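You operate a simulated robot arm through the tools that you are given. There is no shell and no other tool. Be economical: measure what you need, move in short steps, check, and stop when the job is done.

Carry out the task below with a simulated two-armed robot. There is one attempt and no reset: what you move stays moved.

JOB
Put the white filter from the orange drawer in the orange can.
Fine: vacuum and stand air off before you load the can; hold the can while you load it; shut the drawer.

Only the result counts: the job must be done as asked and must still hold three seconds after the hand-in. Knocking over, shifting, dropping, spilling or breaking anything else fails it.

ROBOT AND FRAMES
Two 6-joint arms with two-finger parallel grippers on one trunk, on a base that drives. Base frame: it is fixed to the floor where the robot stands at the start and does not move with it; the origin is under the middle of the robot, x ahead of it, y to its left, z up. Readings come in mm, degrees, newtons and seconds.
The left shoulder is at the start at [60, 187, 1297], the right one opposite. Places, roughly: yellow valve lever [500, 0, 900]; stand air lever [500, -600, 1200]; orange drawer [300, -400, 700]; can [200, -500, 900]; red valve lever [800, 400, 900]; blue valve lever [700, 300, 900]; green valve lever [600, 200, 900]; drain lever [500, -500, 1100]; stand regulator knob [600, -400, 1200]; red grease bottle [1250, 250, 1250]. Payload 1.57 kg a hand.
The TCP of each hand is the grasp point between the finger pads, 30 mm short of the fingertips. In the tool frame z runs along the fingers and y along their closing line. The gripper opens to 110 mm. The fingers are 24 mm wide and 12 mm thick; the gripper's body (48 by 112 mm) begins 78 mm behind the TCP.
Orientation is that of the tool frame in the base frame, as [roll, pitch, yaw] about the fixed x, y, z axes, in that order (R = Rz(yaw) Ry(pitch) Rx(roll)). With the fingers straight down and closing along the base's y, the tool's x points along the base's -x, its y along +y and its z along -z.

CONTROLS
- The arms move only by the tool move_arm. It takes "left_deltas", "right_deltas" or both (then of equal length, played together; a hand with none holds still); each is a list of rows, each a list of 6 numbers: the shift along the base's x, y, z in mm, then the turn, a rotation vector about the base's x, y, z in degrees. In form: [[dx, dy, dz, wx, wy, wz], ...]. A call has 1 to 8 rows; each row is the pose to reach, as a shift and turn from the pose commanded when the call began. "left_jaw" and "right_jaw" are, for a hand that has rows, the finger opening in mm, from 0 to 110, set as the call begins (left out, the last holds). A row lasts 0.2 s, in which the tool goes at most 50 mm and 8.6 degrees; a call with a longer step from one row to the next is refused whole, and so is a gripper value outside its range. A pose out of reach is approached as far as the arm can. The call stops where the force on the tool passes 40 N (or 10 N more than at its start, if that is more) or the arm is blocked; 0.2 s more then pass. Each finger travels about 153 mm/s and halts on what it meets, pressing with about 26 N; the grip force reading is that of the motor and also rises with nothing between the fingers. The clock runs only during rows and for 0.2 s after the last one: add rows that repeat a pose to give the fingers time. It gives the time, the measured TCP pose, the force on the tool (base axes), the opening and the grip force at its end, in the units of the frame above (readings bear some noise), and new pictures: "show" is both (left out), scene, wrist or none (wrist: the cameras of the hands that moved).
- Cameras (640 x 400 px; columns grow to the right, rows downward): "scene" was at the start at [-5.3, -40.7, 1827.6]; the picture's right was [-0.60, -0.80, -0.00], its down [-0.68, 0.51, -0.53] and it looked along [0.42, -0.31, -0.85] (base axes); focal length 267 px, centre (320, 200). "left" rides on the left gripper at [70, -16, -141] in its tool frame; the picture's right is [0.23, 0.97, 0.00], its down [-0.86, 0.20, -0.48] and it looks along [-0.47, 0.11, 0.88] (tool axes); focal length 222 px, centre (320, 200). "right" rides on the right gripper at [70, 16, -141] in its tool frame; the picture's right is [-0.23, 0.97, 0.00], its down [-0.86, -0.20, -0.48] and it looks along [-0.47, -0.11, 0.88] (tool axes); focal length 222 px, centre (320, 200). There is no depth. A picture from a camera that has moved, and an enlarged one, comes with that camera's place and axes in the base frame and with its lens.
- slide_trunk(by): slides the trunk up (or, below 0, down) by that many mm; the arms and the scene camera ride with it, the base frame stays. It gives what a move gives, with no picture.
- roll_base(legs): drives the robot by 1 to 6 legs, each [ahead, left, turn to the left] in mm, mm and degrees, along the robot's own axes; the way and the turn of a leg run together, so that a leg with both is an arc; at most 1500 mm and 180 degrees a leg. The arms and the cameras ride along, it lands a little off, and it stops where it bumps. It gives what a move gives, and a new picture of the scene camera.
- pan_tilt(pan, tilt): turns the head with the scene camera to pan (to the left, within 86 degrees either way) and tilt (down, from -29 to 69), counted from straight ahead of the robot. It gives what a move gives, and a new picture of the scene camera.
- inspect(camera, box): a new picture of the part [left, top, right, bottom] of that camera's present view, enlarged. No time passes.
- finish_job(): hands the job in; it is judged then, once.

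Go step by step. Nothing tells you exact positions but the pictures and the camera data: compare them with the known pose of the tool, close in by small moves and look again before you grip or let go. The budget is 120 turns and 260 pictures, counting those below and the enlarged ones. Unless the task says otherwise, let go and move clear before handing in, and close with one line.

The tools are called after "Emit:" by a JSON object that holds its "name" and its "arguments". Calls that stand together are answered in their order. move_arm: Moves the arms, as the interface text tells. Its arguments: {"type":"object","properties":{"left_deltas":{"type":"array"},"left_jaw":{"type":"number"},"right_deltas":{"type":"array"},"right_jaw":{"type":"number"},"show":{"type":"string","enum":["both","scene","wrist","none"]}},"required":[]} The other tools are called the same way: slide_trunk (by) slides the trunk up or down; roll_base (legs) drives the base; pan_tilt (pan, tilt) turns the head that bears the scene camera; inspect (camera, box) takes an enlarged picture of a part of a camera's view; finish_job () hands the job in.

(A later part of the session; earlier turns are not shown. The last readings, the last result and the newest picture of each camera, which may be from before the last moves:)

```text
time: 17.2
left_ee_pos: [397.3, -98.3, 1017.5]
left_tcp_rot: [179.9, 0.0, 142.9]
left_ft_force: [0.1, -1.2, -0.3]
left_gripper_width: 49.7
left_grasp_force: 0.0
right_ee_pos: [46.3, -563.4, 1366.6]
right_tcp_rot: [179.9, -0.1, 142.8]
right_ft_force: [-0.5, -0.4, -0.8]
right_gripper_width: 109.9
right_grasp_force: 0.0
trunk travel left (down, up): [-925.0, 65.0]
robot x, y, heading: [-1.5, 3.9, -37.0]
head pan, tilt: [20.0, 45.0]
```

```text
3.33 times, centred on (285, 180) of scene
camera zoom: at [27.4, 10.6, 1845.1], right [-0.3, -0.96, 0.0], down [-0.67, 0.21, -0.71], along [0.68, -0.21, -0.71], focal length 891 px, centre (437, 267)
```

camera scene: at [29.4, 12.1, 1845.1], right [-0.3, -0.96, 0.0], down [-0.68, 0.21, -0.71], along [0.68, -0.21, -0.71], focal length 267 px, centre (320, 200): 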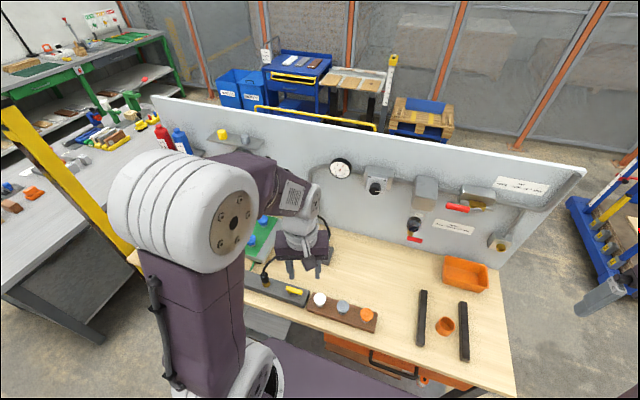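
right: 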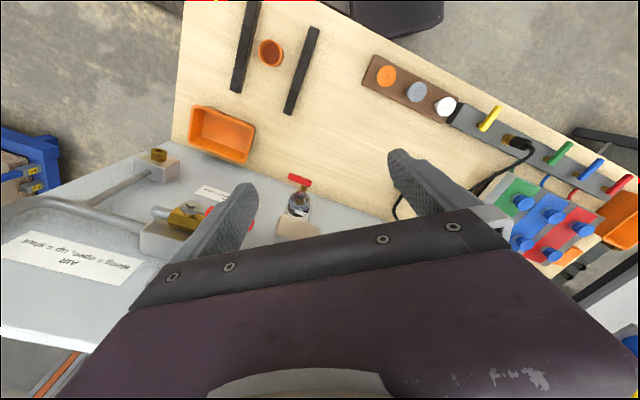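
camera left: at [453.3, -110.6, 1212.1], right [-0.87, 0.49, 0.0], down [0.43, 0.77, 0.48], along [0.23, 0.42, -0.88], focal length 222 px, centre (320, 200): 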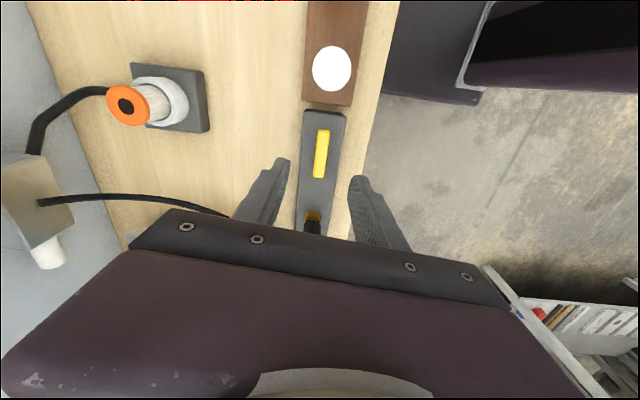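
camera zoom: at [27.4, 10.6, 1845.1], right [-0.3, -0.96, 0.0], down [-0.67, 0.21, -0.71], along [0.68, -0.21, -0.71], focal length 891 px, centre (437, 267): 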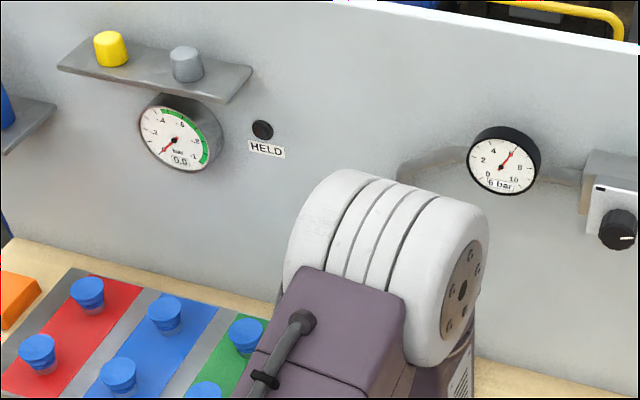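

Gauge still 0.0 with the lever along. To settle which position is "off", I'll test how the manifold reacts with the zone levers (restoring after), starting with green. Moving left hand, fingers closed, above the green lever's far side.

Emit:
{"name": "move_arm", "arguments": {"left_deltas": [[20, 28, 30, 0, 0, 0], [45, 65, 50, 0, 0, 0], [74, 104, 50, 0, 0, 0], [104, 144, 50, 0, 0, 0], [134, 184, 50, 0, 0, 0], [164, 224, 50, 0, 0, 0], [194, 264, 50, 0, 0, 0], [222, 302, 50, 0, 0, 0]], "left_jaw": 0, "show": "both"}}

Emit:
{"name": "inspect", "arguments": {"camera": "left", "box": [220, 80, 460, 240]}}

```text
time: 19.0
left_ee_pos: [621.6, 201.1, 1069.5]
left_tcp_rot: [-179.8, 0.1, 142.8]
left_ft_force: [0.5, -0.9, 1.1]
left_gripper_width: 0.2
left_grasp_force: 21.5
right_ee_pos: [48.0, -559.9, 1366.6]
right_tcp_rot: [-179.9, 0.1, 142.8]
right_ft_force: [0.4, 0.2, 0.0]
right_gripper_width: 110.2
right_grasp_force: 0.0
trunk travel left (down, up): [-925.0, 65.0]
robot x, y, heading: [3.0, 1.2, -37.3]
head pan, tilt: [20.0, 45.0]
camera scene: at [30.8, 15.0, 1845.1], right [-0.3, -0.96, 0.0], down [-0.68, 0.21, -0.71], along [0.68, -0.21, -0.71], focal length 267 px, centre (320, 200)
camera left: at [557.5, 231.1, 1213.0], right [0.41, 0.91, 0.0], down [0.8, -0.36, 0.48], along [0.44, -0.2, -0.88], focal length 222 px, centre (320, 200)
```

scene: 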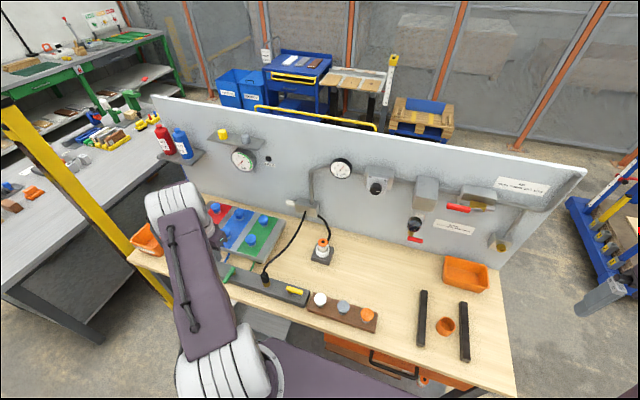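
left: 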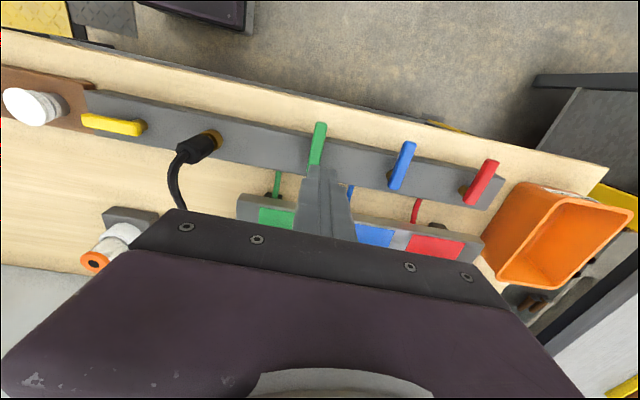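

```text
2.50 times, centred on (340, 160) of left
camera zoom: at [557.5, 231.1, 1213.0], right [0.41, 0.91, 0.0], down [0.8, -0.36, 0.48], along [0.44, -0.2, -0.88], focal length 555 px, centre (270, 300)
```

zoom: 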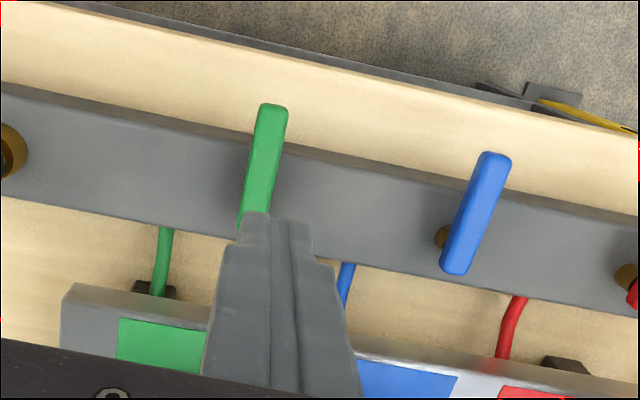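

Emit:
{"name": "move_arm", "arguments": {"left_deltas": [[8, 23, -40, 0, 0, 0], [8, 23, -88, 0, 0, 0], [8, 23, -137, 0, 0, 0], [-7.3, 12, -137, 0, 0, 0], [-16.9, 1.8, -137, 0, 0, 0], [-22, -13.9, -137, 0, 0, 0], [-19, -32.5, -137, 0, 0, 0], [-15.6, -40.1, -137, 0, 0, 0]], "show": "both"}}

Emit:
{"name": "inspect", "arguments": {"camera": "scene", "box": [200, 130, 300, 200]}}

```text
time: 20.8
left_ee_pos: [607.9, 164.1, 931.0]
left_tcp_rot: [179.9, -0.1, 142.8]
left_ft_force: [0.6, 0.2, 0.5]
left_gripper_width: 0.1
left_grasp_force: 20.9
right_ee_pos: [46.9, -561.8, 1367.0]
right_tcp_rot: [180.0, 0.1, 142.8]
right_ft_force: [0.0, 0.0, -0.4]
right_gripper_width: 110.1
right_grasp_force: 0.1
trunk travel left (down, up): [-925.0, 65.0]
robot x, y, heading: [0.1, 1.5, -37.1]
head pan, tilt: [20.0, 45.0]
camera scene: at [29.6, 12.5, 1845.1], right [-0.3, -0.96, 0.0], down [-0.68, 0.21, -0.71], along [0.68, -0.21, -0.71], focal length 267 px, centre (320, 200)
camera left: at [543.3, 195.2, 1073.7], right [0.41, 0.91, 0.0], down [0.8, -0.36, 0.48], along [0.44, -0.2, -0.88], focal length 222 px, centre (320, 200)
```

scene: 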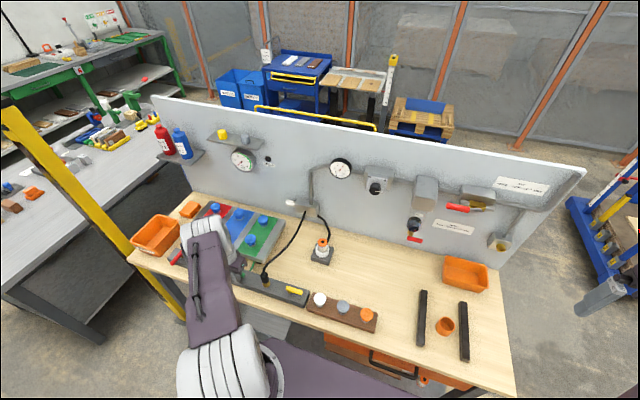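
left: 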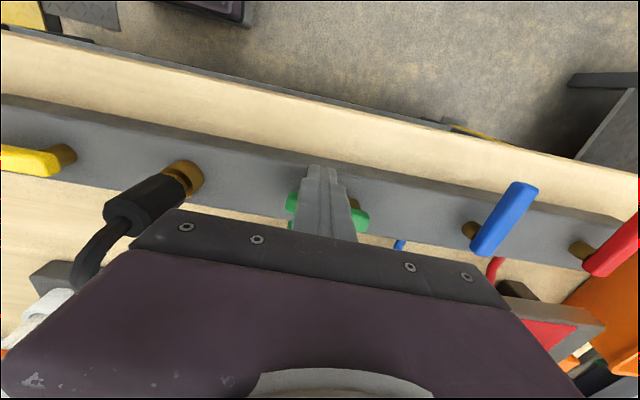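

```text
5.71 times, centred on (250, 165) of scene
camera zoom: at [29.6, 12.5, 1845.1], right [-0.3, -0.96, 0.0], down [-0.68, 0.21, -0.71], along [0.68, -0.21, -0.71], focal length 1528 px, centre (720, 400)
```

zoom: 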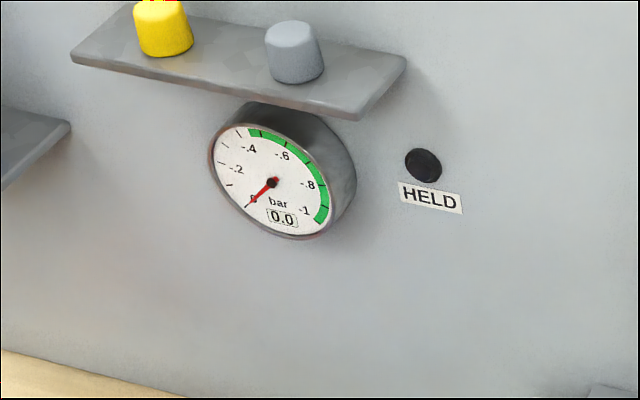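

Emit:
{"name": "move_arm", "arguments": {"left_deltas": [[-8, 6, 0, 0, 0, 0], [-8, 6, 49, 0, 0, 0], [10, 36, 70, 0, 0, 0], [38, 76, 70, 0, 0, 0], [66, 116, 70, 0, 0, 0], [95, 156, 70, 0, 0, 0], [95, 161, 25, 0, 0, 0], [95, 161, 0, 0, 0, 0]], "show": "wrist"}}

Emit:
{"name": "inspect", "arguments": {"camera": "scene", "box": [200, 130, 300, 200]}}

```text
time: 22.6
left_ee_pos: [632.4, 302.3, 968.2]
left_tcp_rot: [-180.0, 0.1, 142.9]
left_ft_force: [0.5, 0.4, -0.3]
left_gripper_width: 0.2
left_grasp_force: 21.3
left hand out of reach, approached as far as the arm can: row 5, 6, 7, 8
right_ee_pos: [48.5, -561.1, 1367.0]
right_tcp_rot: [179.9, 0.0, 142.8]
right_ft_force: [-0.3, -0.1, -0.1]
right_gripper_width: 110.3
right_grasp_force: 0.0
trunk travel left (down, up): [-925.0, 65.0]
robot x, y, heading: [-0.1, -2.8, -37.1]
head pan, tilt: [20.0, 45.0]
camera left: at [568.0, 332.8, 1110.8], right [0.41, 0.91, 0.0], down [0.8, -0.36, 0.48], along [0.44, -0.2, -0.88], focal length 222 px, centre (320, 200)
```

left: 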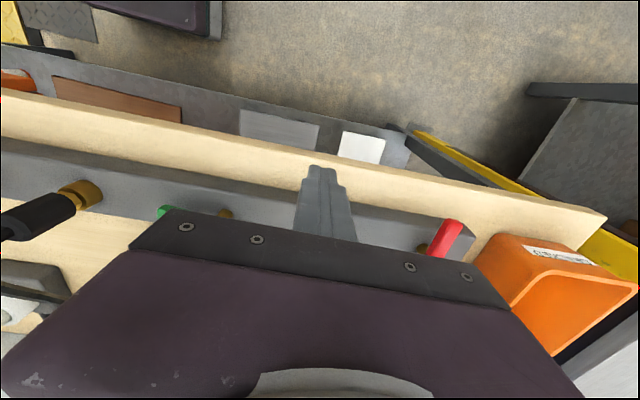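

```text
5.71 times, centred on (250, 165) of scene
camera zoom: at [31.0, 12.9, 1845.1], right [-0.3, -0.96, 0.0], down [-0.68, 0.21, -0.71], along [0.68, -0.21, -0.71], focal length 1528 px, centre (720, 400)
```

zoom: 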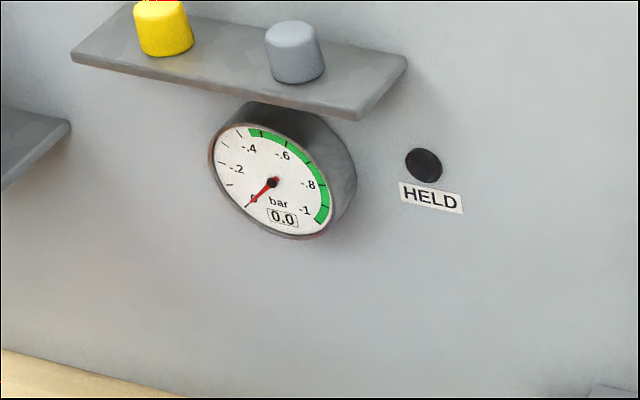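

Emit:
{"name": "inspect", "arguments": {"camera": "left", "box": [500, 230, 620, 290]}}

Emit:
{"name": "move_arm", "arguments": {"left_deltas": [[0, 0, 49, 0, 0, 0], [0, 0, 98, 0, 0, 0]], "show": "none"}}

```text
5.33 times, centred on (560, 260) of left
camera zoom: at [568.0, 332.8, 1110.8], right [0.41, 0.91, 0.0], down [0.8, -0.36, 0.48], along [0.44, -0.2, -0.88], focal length 1185 px, centre (-960, -120)
```

zoom: 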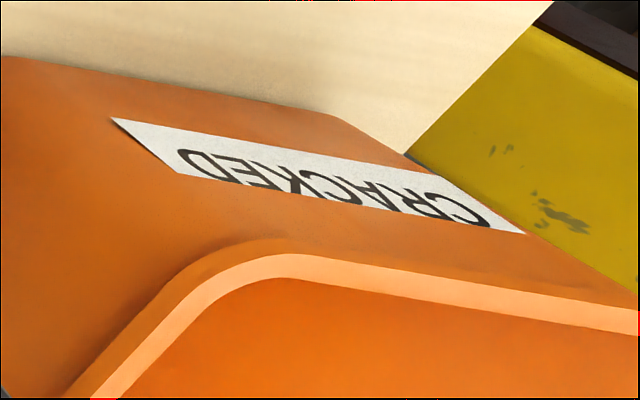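

```text
time: 23.2
left_ee_pos: [654.2, 308.2, 1066.7]
left_tcp_rot: [-179.8, -0.1, 142.8]
left_ft_force: [0.4, -0.2, -0.2]
left_gripper_width: 0.0
left_grasp_force: 21.3
left hand out of reach, approached as far as the arm can: row 1, 2
right_ee_pos: [47.2, -561.0, 1365.8]
right_tcp_rot: [-180.0, 0.0, 142.8]
right_ft_force: [0.1, 0.9, -0.6]
right_gripper_width: 110.0
right_grasp_force: 0.0
trunk travel left (down, up): [-925.0, 65.0]
robot x, y, heading: [4.0, 1.9, -37.3]
head pan, tilt: [20.0, 45.0]
```

Emit:
{"name": "roll_base", "arguments": {"legs": [[0, 220, 0]]}}

Emit:
{"name": "inspect", "arguments": {"camera": "left", "box": [160, 60, 560, 310]}}

```text
time: 24.9
left_ee_pos: [787.9, 476.2, 1067.6]
left_tcp_rot: [179.9, -0.1, 142.5]
left_ft_force: [-0.5, -0.2, 0.9]
left_gripper_width: 0.2
left_grasp_force: 20.9
right_ee_pos: [175.1, -389.5, 1366.7]
right_tcp_rot: [179.8, 0.0, 142.5]
right_ft_force: [-0.1, -0.2, 0.2]
right_gripper_width: 110.0
right_grasp_force: 0.0
trunk travel left (down, up): [-925.0, 65.0]
robot x, y, heading: [133.8, 175.8, -37.6]
head pan, tilt: [20.0, 45.0]
camera scene: at [159.9, 183.1, 1845.2], right [-0.3, -0.95, 0.0], down [-0.67, 0.21, -0.71], along [0.68, -0.21, -0.71], focal length 267 px, centre (320, 200)
```

scene: 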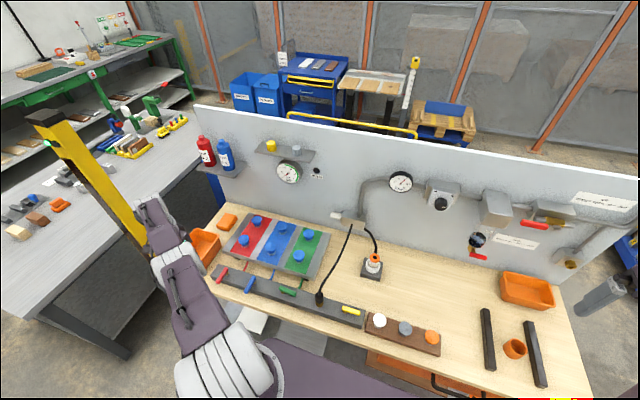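

```text
1.60 times, centred on (360, 185) of left
camera zoom: at [723.1, 507.3, 1211.1], right [0.41, 0.91, 0.0], down [0.8, -0.36, 0.48], along [0.44, -0.2, -0.88], focal length 355 px, centre (256, 224)
```

zoom: 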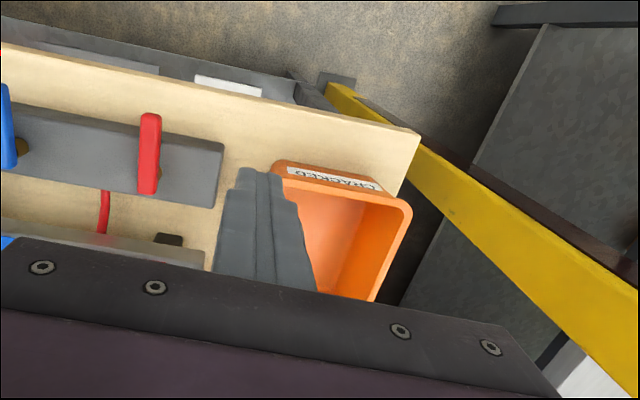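

Emit:
{"name": "move_arm", "arguments": {"left_deltas": [[-8, -28, 0, 0, 0, 0], [-17, -57, -10, 0, 0, 0], [-17, -57, -55, 0, 0, 0], [-17, -57, -100, 0, 0, 0], [-17, -57, -136, 0, 0, 0]], "show": "wrist"}}

```text
time: 26.1
left_ee_pos: [769.8, 418.6, 931.9]
left_tcp_rot: [-179.9, 0.0, 142.5]
left_ft_force: [-0.2, -0.8, -0.1]
left_gripper_width: 0.1
left_grasp_force: 21.3
left hand out of reach, approached as far as the arm can: row 1, 2, 3, 4
right_ee_pos: [177.0, -387.7, 1365.9]
right_tcp_rot: [179.9, 0.0, 142.5]
right_ft_force: [0.3, 0.2, -0.2]
right_gripper_width: 110.1
right_grasp_force: 0.0
trunk travel left (down, up): [-925.0, 65.0]
robot x, y, heading: [134.2, 174.2, -37.3]
head pan, tilt: [20.0, 45.0]
camera left: at [705.7, 448.9, 1074.9], right [0.41, 0.91, 0.0], down [0.8, -0.36, 0.48], along [0.43, -0.2, -0.88], focal length 222 px, centre (320, 200)
```

left: 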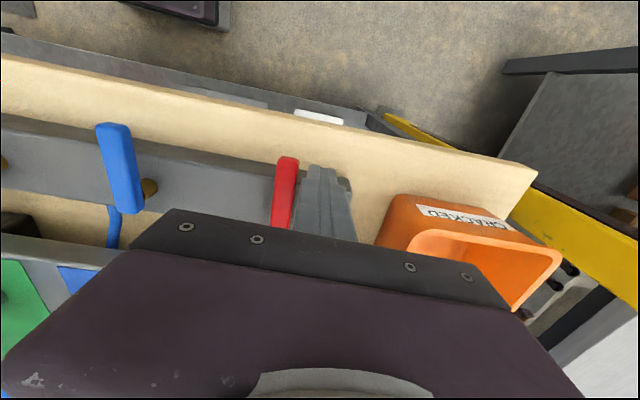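

Emit:
{"name": "move_arm", "arguments": {"left_deltas": [[-14.9, -10.5, 0, 0, 0, 0], [-24.5, -20.7, 0, 0, 0, 0], [-29.6, -36.4, 0, 0, 0, 0], [-26.6, -55, 0, 0, 0, 0], [-23.2, -62.6, 0, 0, 0, 0], [-31, -56.6, 0, 0, 0, 0], [-31, -56.6, 48, 0, 0, 0], [-45, -80, 80, 0, 0, 0]], "show": "wrist"}}

Emit:
{"name": "inspect", "arguments": {"camera": "scene", "box": [170, 120, 370, 330]}}

```text
time: 27.0
left_ee_pos: [767.9, 394.5, 924.3]
left_tcp_rot: [179.5, -0.2, 142.7]
left_ft_force: [-12.6, 8.7, 17.1]
left_gripper_width: 0.1
left_grasp_force: 20.9
left hand out of reach, approached as far as the arm can: row 1, 2, 3, 4
right_ee_pos: [174.9, -386.8, 1366.8]
right_tcp_rot: [179.8, 0.1, 142.7]
right_ft_force: [-0.6, 0.0, -0.3]
right_gripper_width: 109.8
right_grasp_force: 0.1
trunk travel left (down, up): [-925.0, 65.0]
robot x, y, heading: [133.9, 177.6, -37.3]
head pan, tilt: [20.0, 45.0]
stopped in row 4 (left hand): the force on the tool passed its limit (the readings are from after the stop); the commanded pose is now the measured one
camera left: at [701.8, 423.2, 1068.1], right [0.41, 0.91, 0.01], down [0.8, -0.37, 0.48], along [0.44, -0.19, -0.88], focal length 222 px, centre (320, 200)
```

left: 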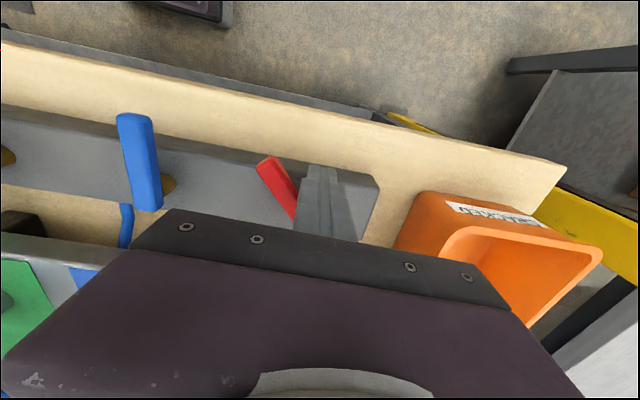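

```text
1.90 times, centred on (270, 225) of scene
camera zoom: at [157.7, 188.2, 1845.3], right [-0.3, -0.95, 0.0], down [-0.67, 0.21, -0.71], along [0.68, -0.21, -0.7], focal length 509 px, centre (415, 152)
```

zoom: 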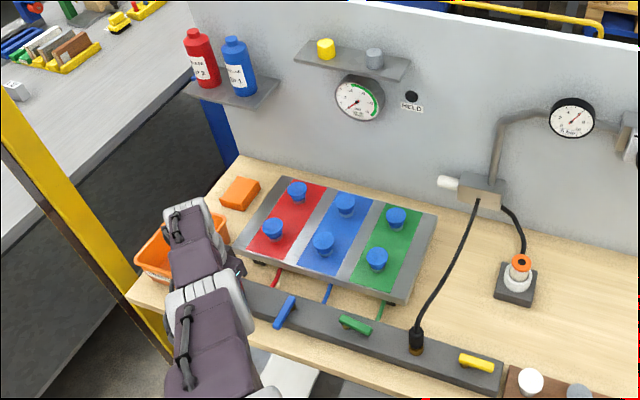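

Emit:
{"name": "move_arm", "arguments": {"left_deltas": [[4, 8, 20, 0, 0, 0], [4, 8, 65, 0, 0, 0], [4, 8, 110, 0, 0, 0]], "show": "none"}}

Emit:
{"name": "roll_base", "arguments": {"legs": [[0, 130, 0]]}}

Emit:
{"name": "inspect", "arguments": {"camera": "left", "box": [0, 60, 400, 310]}}

```text
time: 27.8
left_ee_pos: [803.5, 409.8, 1027.9]
left_tcp_rot: [179.7, -0.4, 142.5]
left_ft_force: [0.7, 0.2, 0.9]
left_gripper_width: 0.0
left_grasp_force: 21.1
left hand out of reach, approached as far as the arm can: row 1, 2, 3
right_ee_pos: [178.7, -387.4, 1366.5]
right_tcp_rot: [179.8, 0.0, 142.6]
right_ft_force: [0.0, -0.3, -0.4]
right_gripper_width: 109.9
right_grasp_force: 0.0
trunk travel left (down, up): [-925.0, 65.0]
robot x, y, heading: [132.0, 176.2, -37.3]
head pan, tilt: [20.0, 45.0]
```

```text
time: 29.1
left_ee_pos: [879.8, 511.2, 1029.3]
left_tcp_rot: [179.5, -0.3, 142.6]
left_ft_force: [-0.3, -0.4, 0.1]
left_gripper_width: 0.0
left_grasp_force: 21.4
right_ee_pos: [255.4, -287.2, 1365.3]
right_tcp_rot: [179.8, 0.1, 142.6]
right_ft_force: [0.2, -0.3, -0.4]
right_gripper_width: 110.3
right_grasp_force: 0.1
trunk travel left (down, up): [-925.0, 65.0]
robot x, y, heading: [212.8, 279.1, -37.4]
head pan, tilt: [20.0, 45.0]
camera scene: at [238.3, 286.5, 1845.2], right [-0.3, -0.95, 0.0], down [-0.67, 0.21, -0.71], along [0.68, -0.21, -0.71], focal length 267 px, centre (320, 200)
```

scene: 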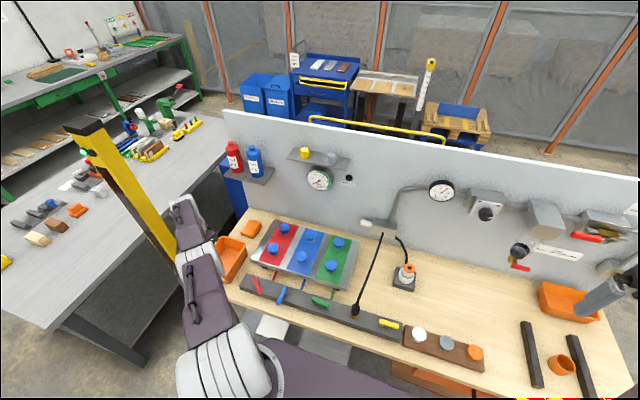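

```text
1.60 times, centred on (200, 185) of left
camera zoom: at [815.1, 540.3, 1172.1], right [0.41, 0.91, 0.01], down [0.8, -0.37, 0.48], along [0.44, -0.19, -0.88], focal length 355 px, centre (512, 224)
```

zoom: 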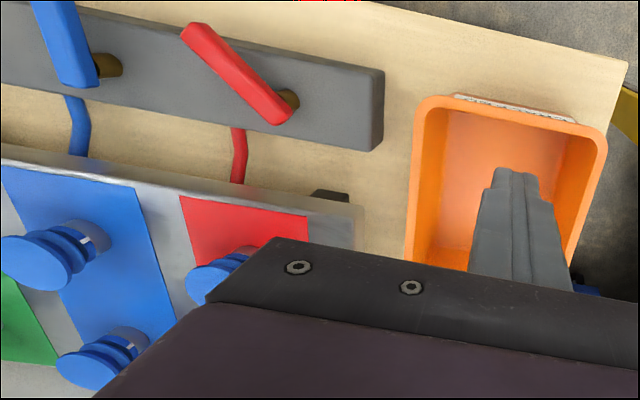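

Emit:
{"name": "move_arm", "arguments": {"left_deltas": [[-36, -32, 0, 0, 0, 0], [-72, -64, 0, 0, 0, 0], [-108, -96, 0, 0, 0, 0], [-141, -125, -5, 0, 0, 0], [-141, -125, -50, 0, 0, 0], [-141, -125, -98, 0, 0, 0]], "show": "wrist"}}

```text
time: 30.5
left_ee_pos: [784.9, 389.2, 954.9]
left_tcp_rot: [175.9, 5.0, 142.5]
left_ft_force: [-8.1, -3.2, 29.4]
left_gripper_width: 0.0
left_grasp_force: 21.3
left hand out of reach, approached as far as the arm can: row 1, 2, 3
right_ee_pos: [252.9, -283.5, 1367.8]
right_tcp_rot: [179.9, 0.3, 142.6]
right_ft_force: [0.3, 0.2, 0.5]
right_gripper_width: 110.0
right_grasp_force: 0.0
trunk travel left (down, up): [-925.0, 65.0]
robot x, y, heading: [212.6, 277.8, -37.0]
head pan, tilt: [20.0, 45.0]
stopped in row 6 (left hand): the force on the tool passed its limit (the readings are from after the stop); the commanded pose is now the measured one
camera left: at [704.2, 417.7, 1089.8], right [0.41, 0.91, 0.05], down [0.74, -0.36, 0.56], along [0.53, -0.19, -0.82], focal length 222 px, centre (320, 200)
```

left: 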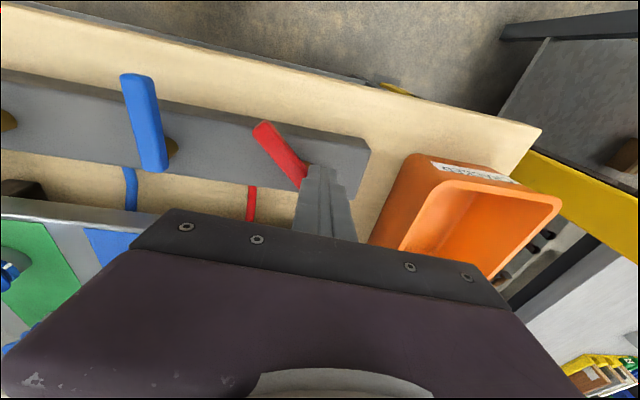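

Emit:
{"name": "move_arm", "arguments": {"left_deltas": [[-8, 6, 40, 0, 0, 0], [-20, 12, 80, 0, 3, 0], [-30, 18, 110, -0.2, 6.5, 0]], "show": "none"}}

Emit:
{"name": "roll_base", "arguments": {"legs": [[0, 190, 0]]}}

Emit:
{"name": "inspect", "arguments": {"camera": "left", "box": [0, 0, 640, 400]}}

```text
time: 31.3
left_ee_pos: [757.5, 404.4, 1061.1]
left_tcp_rot: [-179.9, -0.3, 142.7]
left_ft_force: [0.0, -0.3, -0.2]
left_gripper_width: 0.0
left_grasp_force: 21.0
right_ee_pos: [255.6, -285.4, 1366.3]
right_tcp_rot: [179.8, -0.1, 142.6]
right_ft_force: [0.8, 0.2, -0.5]
right_gripper_width: 109.8
right_grasp_force: 0.1
trunk travel left (down, up): [-925.0, 65.0]
robot x, y, heading: [210.1, 279.2, -37.5]
head pan, tilt: [20.0, 45.0]
```

```text
time: 32.9
left_ee_pos: [872.2, 560.8, 1061.6]
left_tcp_rot: [180.0, -0.1, 143.3]
left_ft_force: [0.6, 0.0, 0.2]
left_gripper_width: 0.0
left_grasp_force: 21.5
right_ee_pos: [375.8, -133.3, 1365.6]
right_tcp_rot: [179.8, -0.1, 143.1]
right_ft_force: [0.3, -0.3, -0.5]
right_gripper_width: 110.2
right_grasp_force: 0.1
trunk travel left (down, up): [-925.0, 65.0]
robot x, y, heading: [330.7, 435.3, -36.9]
head pan, tilt: [20.0, 45.0]
camera scene: at [354.6, 439.6, 1845.2], right [-0.29, -0.96, 0.0], down [-0.68, 0.21, -0.71], along [0.68, -0.2, -0.71], focal length 267 px, centre (320, 200)
```

scene: 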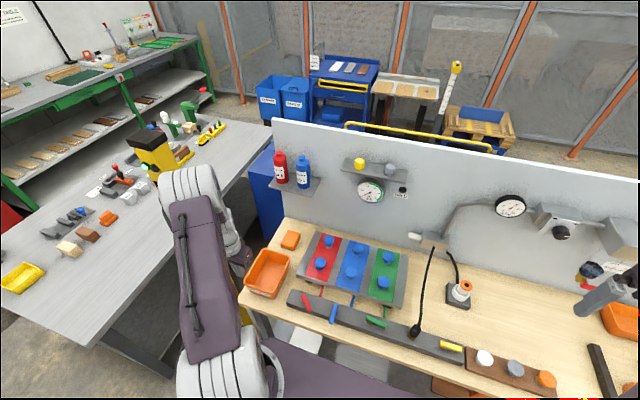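

```text
1.00 times, centred on (320, 200) of left
camera zoom: at [806.6, 590.9, 1205.1], right [0.4, 0.92, 0.0], down [0.81, -0.35, 0.48], along [0.44, -0.19, -0.88], focal length 222 px, centre (320, 200)
```

zoom: 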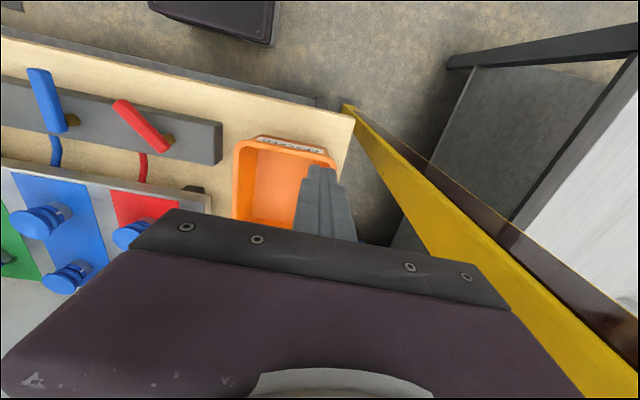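

Emit:
{"name": "move_arm", "arguments": {"left_deltas": [[-26, -35, 0, 0, 0, 0], [-53, -70, 0, 0, 0, 0], [-80, -105, 0, 0, 0, 0], [-107, -140, 0, 0, 0, 0], [-136, -174, 0, 0, 0, 0]], "show": "wrist"}}

```text
time: 34.1
left_ee_pos: [738.8, 386.6, 1062.4]
left_tcp_rot: [179.9, -0.1, 143.3]
left_ft_force: [0.1, 0.2, -0.8]
left_gripper_width: 0.0
left_grasp_force: 21.2
right_ee_pos: [377.6, -132.6, 1365.0]
right_tcp_rot: [179.8, -0.1, 143.2]
right_ft_force: [0.3, -0.5, 0.3]
right_gripper_width: 110.0
right_grasp_force: 0.0
trunk travel left (down, up): [-925.0, 65.0]
robot x, y, heading: [329.0, 431.6, -36.8]
head pan, tilt: [20.0, 45.0]
camera left: at [673.6, 416.1, 1205.7], right [0.4, 0.92, 0.0], down [0.81, -0.35, 0.48], along [0.44, -0.19, -0.88], focal length 222 px, centre (320, 200)
```

left: 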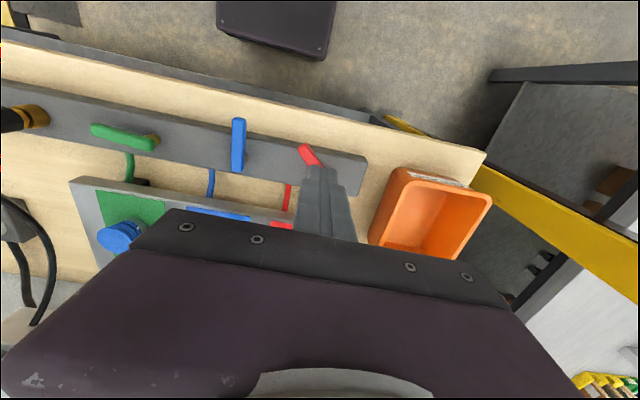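

Emit:
{"name": "move_arm", "arguments": {"left_deltas": [[-1, 4, -45, 0, 0, 0], [-1, 4, -90, 0, 0, 0], [-1, 4, -130, 0, 0, 0], [0, -8, -130, 0, 0, 0], [3, -27, -130, 0, 0, 0], [7, -35, -130, 0, 0, 0], [-1, -29, -130, 0, 0, 0], [-1, -29, -81, 0, 0, 0]], "show": "wrist"}}

```text
time: 35.9
left_ee_pos: [739.3, 364.2, 982.9]
left_tcp_rot: [179.9, -0.1, 143.2]
left_ft_force: [0.1, 0.2, 1.2]
left_gripper_width: 0.0
left_grasp_force: 21.0
right_ee_pos: [377.4, -129.5, 1367.4]
right_tcp_rot: [179.8, 0.0, 143.1]
right_ft_force: [-0.3, -1.9, -0.8]
right_gripper_width: 109.9
right_grasp_force: 0.1
trunk travel left (down, up): [-925.0, 65.0]
robot x, y, heading: [326.9, 434.1, -36.8]
head pan, tilt: [20.0, 45.0]
camera left: at [673.3, 393.0, 1125.2], right [0.4, 0.92, 0.0], down [0.8, -0.35, 0.48], along [0.44, -0.19, -0.88], focal length 222 px, centre (320, 200)
```

left: 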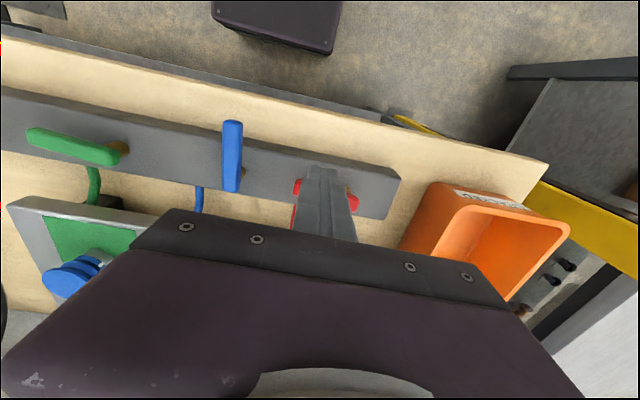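

Emit:
{"name": "move_arm", "arguments": {"left_deltas": [[-20, -22, 0, 0, 0, 0], [-40, -44, -10, 0, 0, 0], [-40, -44, -51, 0, 0, 0], [-55, -54, -51, 0, 0, 0], [-64.5, -65, -51, 0, 0, 0], [-69.6, -80.4, -51, 0, 0, 0], [-66.6, -99, -51, 0, 0, 0], [-63, -107, -51, 0, 0, 0]], "show": "wrist"}}

Emit:
{"name": "inspect", "arguments": {"camera": "scene", "box": [260, 130, 560, 370]}}

Emit:
{"name": "inspect", "arguments": {"camera": "scene", "box": [330, 150, 430, 220]}}

```text
time: 37.7
left_ee_pos: [673.4, 255.7, 929.5]
left_tcp_rot: [180.0, -0.3, 143.2]
left_ft_force: [-0.1, -0.9, -0.1]
left_gripper_width: 0.2
left_grasp_force: 20.9
right_ee_pos: [378.7, -129.9, 1367.2]
right_tcp_rot: [179.9, -0.1, 143.2]
right_ft_force: [-0.2, 0.2, 0.0]
right_gripper_width: 110.1
right_grasp_force: 0.1
trunk travel left (down, up): [-925.0, 65.0]
robot x, y, heading: [329.6, 430.8, -36.9]
head pan, tilt: [20.0, 45.0]
camera left: at [609.3, 284.7, 1072.2], right [0.4, 0.92, 0.0], down [0.81, -0.35, 0.47], along [0.43, -0.19, -0.88], focal length 222 px, centre (320, 200)
```

left: 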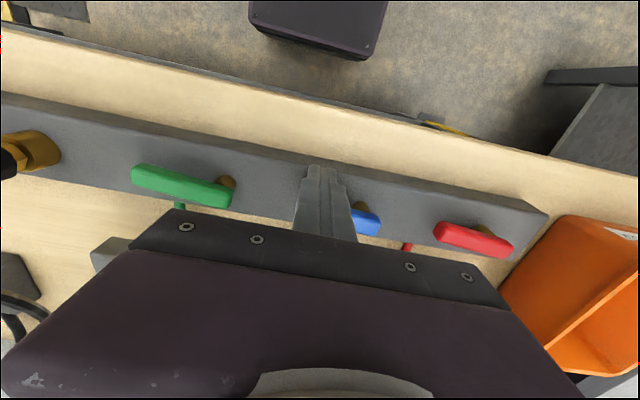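

```text
1.67 times, centred on (410, 250) of scene
camera zoom: at [357.8, 444.3, 1845.1], right [-0.29, -0.96, 0.0], down [-0.68, 0.21, -0.71], along [0.68, -0.21, -0.71], focal length 446 px, centre (170, 117)
```

zoom: 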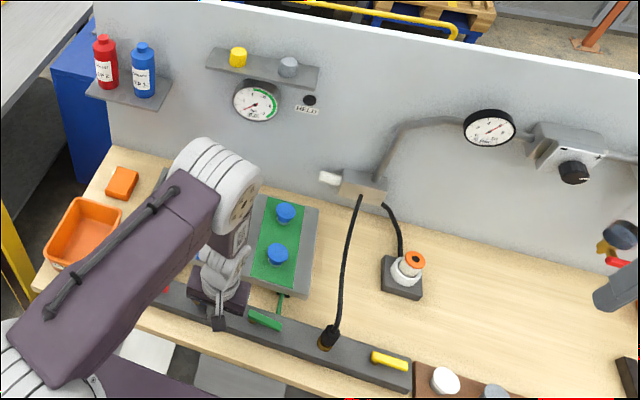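

```text
5.71 times, centred on (380, 185) of scene
camera zoom: at [357.8, 444.3, 1845.1], right [-0.29, -0.96, 0.0], down [-0.68, 0.21, -0.71], along [0.68, -0.21, -0.71], focal length 1528 px, centre (-23, 286)
```

zoom: 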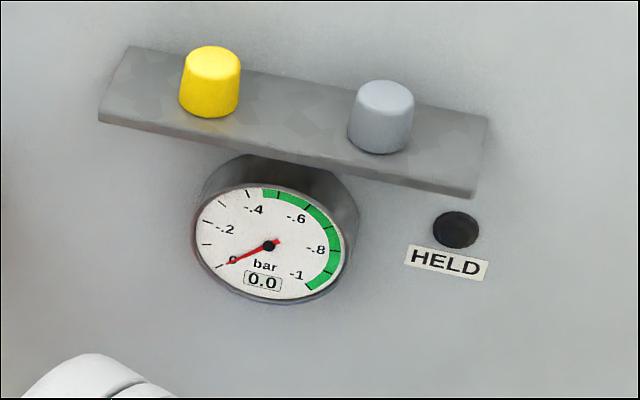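

All four levers are now along and gauge is 0.0. Next I'll return yellow to across with the right hand and read the gauge again. Left lifts away; right comes down near yellow.

Emit:
{"name": "move_arm", "arguments": {"left_deltas": [[-8, 6, 0, 0, 0, 0], [-8, 6, 45, 0, 0, 0], [-8, 16, 90, 0, 0, 0], [0, 40, 120, 0, 0, 0], [10, 70, 120, 0, 0, 0], [10, 100, 120, 0, 0, 0], [10, 110, 120, 0, 0, 0]], "right_deltas": [[18, 10, -44, 0, 0, 0], [36, 20, -88, 0, 0, 0], [54, 30, -132, 0, 0, 0], [72, 40, -176, 0, 0, 0], [90, 50, -220, 0, 0, 0], [108, 60, -264, 0, 0, 0], [128, 70, -307, 0, 0, 0]], "right_jaw": 0, "show": "wrist"}}

Emit:
{"name": "inspect", "arguments": {"camera": "right", "box": [200, 60, 520, 260]}}

```text
time: 39.3
left_ee_pos: [685.3, 364.3, 1047.5]
left_tcp_rot: [-179.9, -0.3, 143.1]
left_ft_force: [0.3, 1.0, -0.4]
left_gripper_width: 0.0
left_grasp_force: 20.8
right_ee_pos: [507.6, -57.1, 1052.7]
right_tcp_rot: [-180.0, 0.0, 143.0]
right_ft_force: [0.7, 0.0, -0.5]
right_gripper_width: 0.0
right_grasp_force: 21.0
trunk travel left (down, up): [-925.0, 65.0]
robot x, y, heading: [327.7, 429.4, -36.8]
head pan, tilt: [20.0, 45.0]
camera right: at [461.9, -1.6, 1196.3], right [0.77, 0.64, 0.0], down [0.56, -0.67, 0.48], along [0.31, -0.37, -0.88], focal length 222 px, centre (320, 200)
camera left: at [619.6, 394.4, 1190.7], right [0.4, 0.92, 0.0], down [0.81, -0.35, 0.47], along [0.43, -0.19, -0.88], focal length 222 px, centre (320, 200)
```

right: 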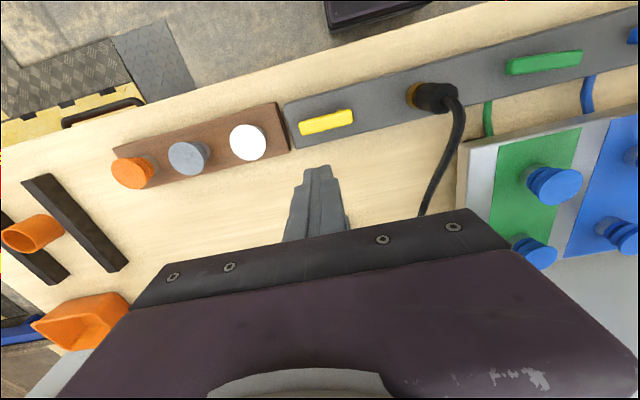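
left: 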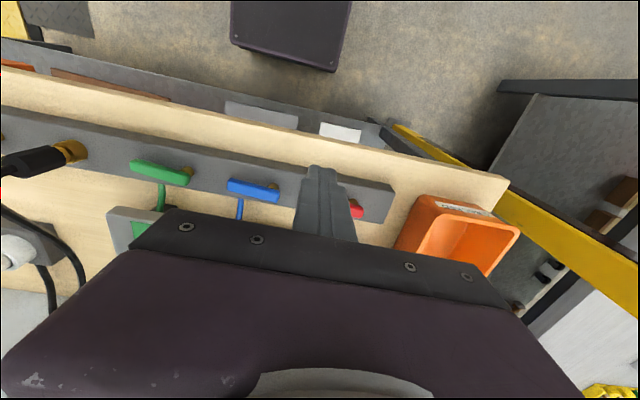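

```text
2.00 times, centred on (360, 160) of right
camera zoom: at [461.9, -1.6, 1196.3], right [0.77, 0.64, 0.0], down [0.56, -0.67, 0.48], along [0.31, -0.37, -0.88], focal length 444 px, centre (240, 280)
```

zoom: 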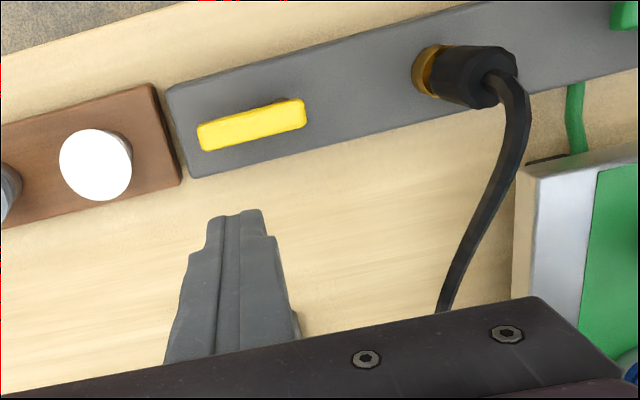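

Emit:
{"name": "move_arm", "arguments": {"right_deltas": [[-1.6, -7, -45, 0, 0, 0], [-1.6, -7, -90, 0, 0, 0], [-1.6, -7, -121, 0, 0, 0], [-18.9, -1, -121, 0, 0, 0], [-30.9, 6, -121, 0, 0, 0], [-40.2, 19.8, -121, 0, 0, 0], [-42.5, 38.4, -121, 0, 0, 0], [-41.4, 46.6, -121, 0, 0, 0]], "show": "wrist"}}

Emit:
{"name": "inspect", "arguments": {"camera": "scene", "box": [320, 140, 540, 280]}}

```text
time: 41.1
left_ee_pos: [683.4, 363.4, 1046.4]
left_tcp_rot: [-179.9, -0.1, 143.2]
left_ft_force: [-0.9, 0.0, -0.2]
left_gripper_width: 0.2
left_grasp_force: 21.3
right_ee_pos: [465.5, -11.9, 939.3]
right_tcp_rot: [179.9, -0.1, 143.1]
right_ft_force: [0.2, 0.0, 1.0]
right_gripper_width: 0.0
right_grasp_force: 21.4
trunk travel left (down, up): [-925.0, 65.0]
robot x, y, heading: [325.7, 433.3, -36.8]
head pan, tilt: [20.0, 45.0]
camera right: at [420.7, 42.9, 1081.5], right [0.77, 0.64, 0.0], down [0.56, -0.67, 0.48], along [0.31, -0.37, -0.88], focal length 222 px, centre (320, 200)
```

right: 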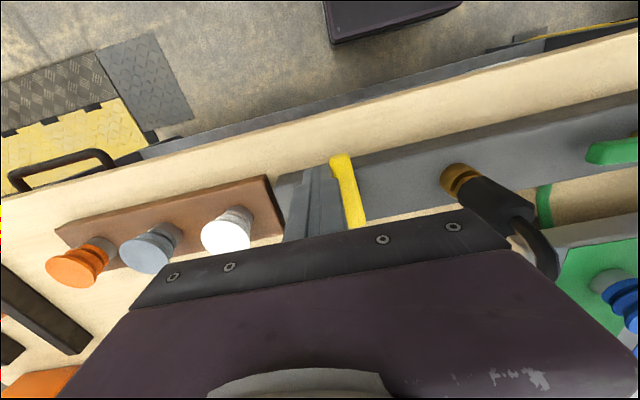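

```text
2.86 times, centred on (430, 210) of scene
camera zoom: at [358.6, 445.1, 1845.1], right [-0.29, -0.96, 0.0], down [-0.68, 0.21, -0.71], along [0.68, -0.21, -0.71], focal length 764 px, centre (6, 171)
```

zoom: 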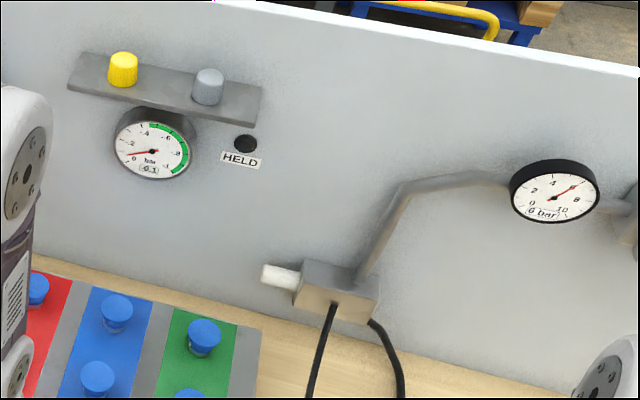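

The gauge is moving (-0.1) with yellow across and zones along, so across = open, along = shut. I'll let a moment pass to confirm.

Emit:
{"name": "move_arm", "arguments": {"right_deltas": [[-5, -6, 0, 0, 0, 0], [-5, -6, 0, 0, 0, 0], [-5, -6, 0, 0, 0, 0], [-5, -6, 0, 0, 0, 0], [-5, -6, 0, 0, 0, 0]], "show": "none"}}

Emit:
{"name": "inspect", "arguments": {"camera": "scene", "box": [340, 160, 430, 220]}}

```text
time: 42.3
left_ee_pos: [682.9, 365.5, 1046.6]
left_tcp_rot: [-179.9, -0.2, 143.2]
left_ft_force: [0.8, 0.3, 0.3]
left_gripper_width: 0.1
left_grasp_force: 21.2
right_ee_pos: [460.6, -20.0, 938.1]
right_tcp_rot: [-180.0, -0.2, 143.0]
right_ft_force: [-0.2, 0.1, -1.2]
right_gripper_width: 0.2
right_grasp_force: 21.4
trunk travel left (down, up): [-925.0, 65.0]
robot x, y, heading: [329.7, 435.3, -36.9]
head pan, tilt: [20.0, 45.0]
```

```text
6.67 times, centred on (385, 190) of scene
camera zoom: at [358.3, 444.8, 1845.1], right [-0.29, -0.96, 0.0], down [-0.68, 0.21, -0.71], along [0.68, -0.21, -0.71], focal length 1783 px, centre (-113, 267)
```

zoom: 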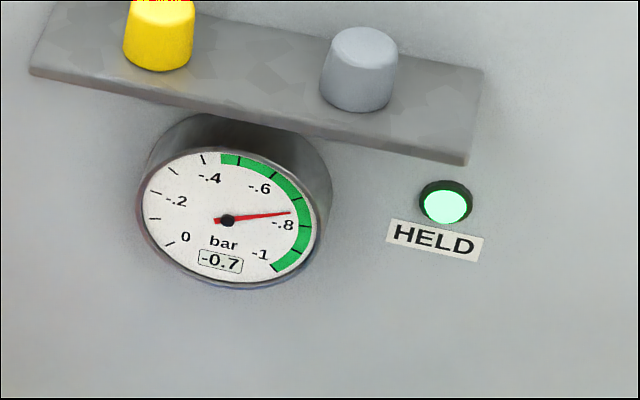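

Confirmed: -0.7 bar and HELD lit, so yellow across = ON, along = OFF. I'll push yellow back along (off) with the right hand, while the left positions behind the red lever to restore it.

Emit:
{"name": "move_arm", "arguments": {"right_deltas": [[0, 0, 40, 0, 0, 0], [20, 25, 40, 0, 0, 0], [32, 46, 30, 0, 0, 0], [32, 46, -6, 0, 0, 0], [17.1, 35.5, -6, 0, 0, 0], [7.5, 25.3, -6, 0, 0, 0], [2.4, 9.6, -6, 0, 0, 0], [5.4, -9, -6, 0, 0, 0]], "left_deltas": [[24, -10, 0, 0, 0, 0], [49, -20, 0, 0, 0, 0], [73, -30, 0, 0, 0, 0], [98, -40, 0, 0, 0, 0], [98, -40, -40, 0, 0, 0], [98, -40, -80, 0, 0, 0], [98, -40, -90, 0, 0, 0], [98, -40, -90, 0, 0, 0]], "show": "wrist"}}

```text
time: 44.1
left_ee_pos: [780.1, 321.7, 958.9]
left_tcp_rot: [-179.9, -0.1, 143.2]
left_ft_force: [0.8, 0.9, -0.6]
left_gripper_width: 0.1
left_grasp_force: 21.1
right_ee_pos: [465.5, -29.7, 932.2]
right_tcp_rot: [179.8, 0.0, 143.1]
right_ft_force: [-0.4, -0.2, -0.2]
right_gripper_width: 0.1
right_grasp_force: 21.1
trunk travel left (down, up): [-925.0, 65.0]
robot x, y, heading: [329.1, 432.3, -37.0]
head pan, tilt: [20.0, 45.0]
camera right: at [420.0, 26.2, 1075.6], right [0.77, 0.64, 0.0], down [0.56, -0.67, 0.48], along [0.31, -0.37, -0.88], focal length 222 px, centre (320, 200)
camera left: at [715.3, 352.6, 1102.2], right [0.4, 0.92, 0.0], down [0.81, -0.35, 0.47], along [0.43, -0.19, -0.88], focal length 222 px, centre (320, 200)
```

right: 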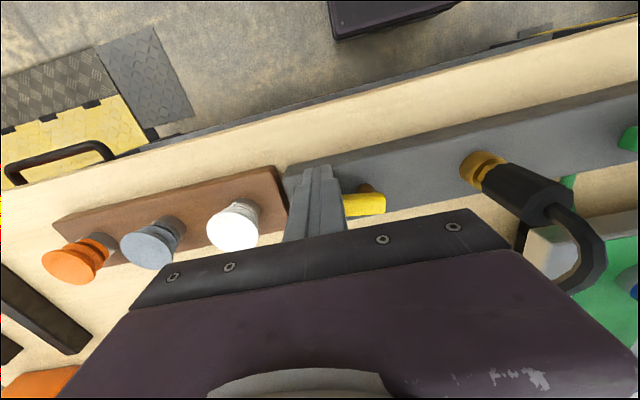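
left: 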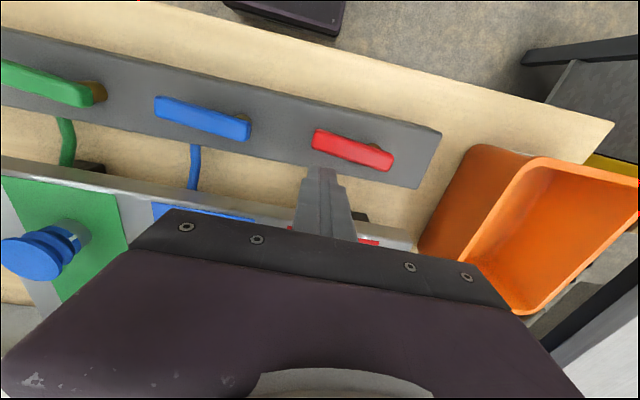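

Emit:
{"name": "move_arm", "arguments": {"left_deltas": [[0, 0, -25, 0, 0, 0], [-16, 8, -25, 0, 0, 0], [-28, 15, -25, 0, 0, 0], [-37.2, 28.8, -25, 0, 0, 0], [-39.5, 47.4, -25, 0, 0, 0], [-38.4, 55.6, -25, 0, 0, 0], [-43, 49, -25, 0, 0, 0], [-43, 49, 20, 0, 0, 0]], "right_deltas": [[3.4, -7.6, 0, 0, 0, 0], [5, -9, 0, 0, 0, 0], [5, -9, 0, 0, 0, 0], [-5, -1, 0, 0, 0, 0], [-5, -1, 45, 0, 0, 0], [-5, -1, 90, 0, 0, 0], [-25, -20, 120, 0, 0, 0], [-45, -40, 150, 0, 0, 0]], "show": "wrist"}}

```text
time: 45.9
left_ee_pos: [737.1, 376.2, 981.7]
left_tcp_rot: [180.0, -0.1, 143.2]
left_ft_force: [0.4, -1.0, 0.0]
left_gripper_width: 0.0
left_grasp_force: 21.2
right_ee_pos: [420.1, -68.4, 1084.2]
right_tcp_rot: [179.9, -0.1, 143.0]
right_ft_force: [0.3, -0.3, 0.1]
right_gripper_width: 0.0
right_grasp_force: 20.8
trunk travel left (down, up): [-925.0, 65.0]
robot x, y, heading: [328.7, 431.0, -36.7]
head pan, tilt: [20.0, 45.0]
camera right: at [375.0, -12.3, 1226.8], right [0.77, 0.64, 0.0], down [0.56, -0.67, 0.48], along [0.31, -0.36, -0.88], focal length 222 px, centre (320, 200)
camera left: at [672.1, 405.4, 1124.1], right [0.4, 0.92, 0.0], down [0.81, -0.35, 0.48], along [0.44, -0.19, -0.88], focal length 222 px, centre (320, 200)
```

right: 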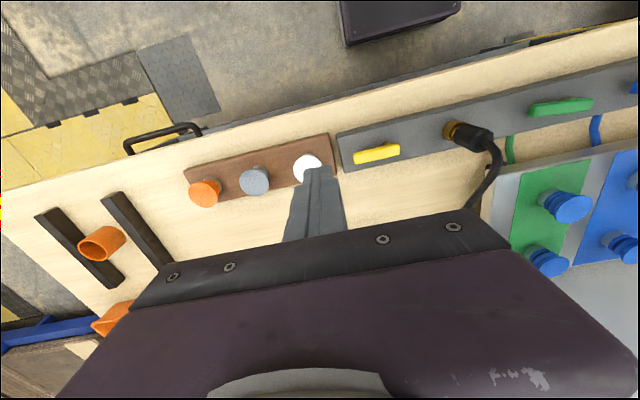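
left: 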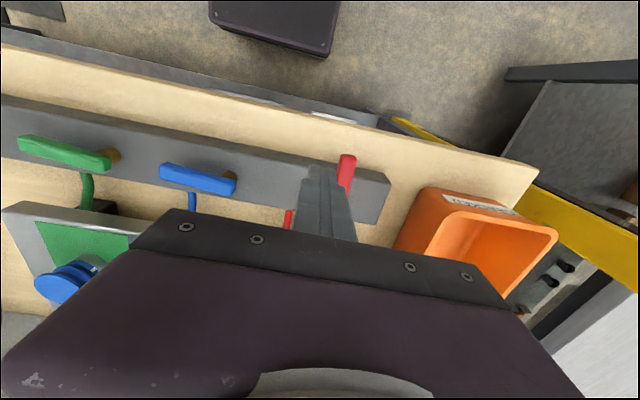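

Emit:
{"name": "move_arm", "arguments": {"left_deltas": [[-7, -45, 0, 0, 0, 0], [-14, -92, 0, 0, 0, 0], [-20, -138, -8, 0, 0, 0], [-26, -153, -48, 0, 0, 0], [-43.4, -145.2, -48, 0, 0, 0], [-55.4, -138.2, -48, 0, 0, 0], [-64.7, -124.4, -48, 0, 0, 0], [-67, -105.8, -48, 0, 0, 0]], "show": "wrist"}}

```text
time: 47.7
left_ee_pos: [671.3, 267.8, 931.9]
left_tcp_rot: [-179.9, -0.3, 143.4]
left_ft_force: [0.9, -0.4, 0.2]
left_gripper_width: 0.0
left_grasp_force: 21.4
right_ee_pos: [423.9, -66.8, 1083.8]
right_tcp_rot: [180.0, 0.0, 143.2]
right_ft_force: [0.7, -0.4, -0.6]
right_gripper_width: 0.0
right_grasp_force: 21.6
trunk travel left (down, up): [-925.0, 65.0]
robot x, y, heading: [326.7, 428.3, -36.8]
head pan, tilt: [20.0, 45.0]
camera left: at [606.8, 297.9, 1074.4], right [0.4, 0.92, 0.0], down [0.81, -0.35, 0.47], along [0.43, -0.19, -0.88], focal length 222 px, centre (320, 200)
```

left: 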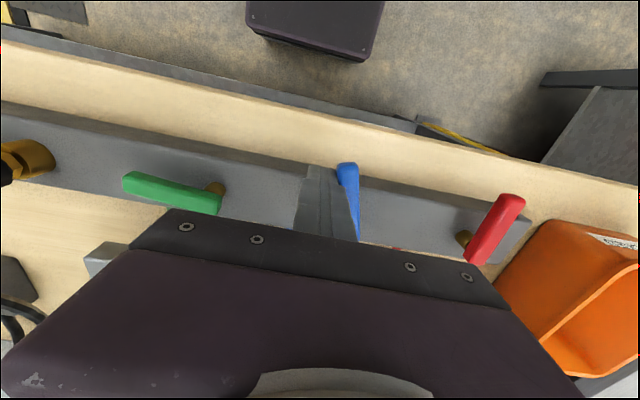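

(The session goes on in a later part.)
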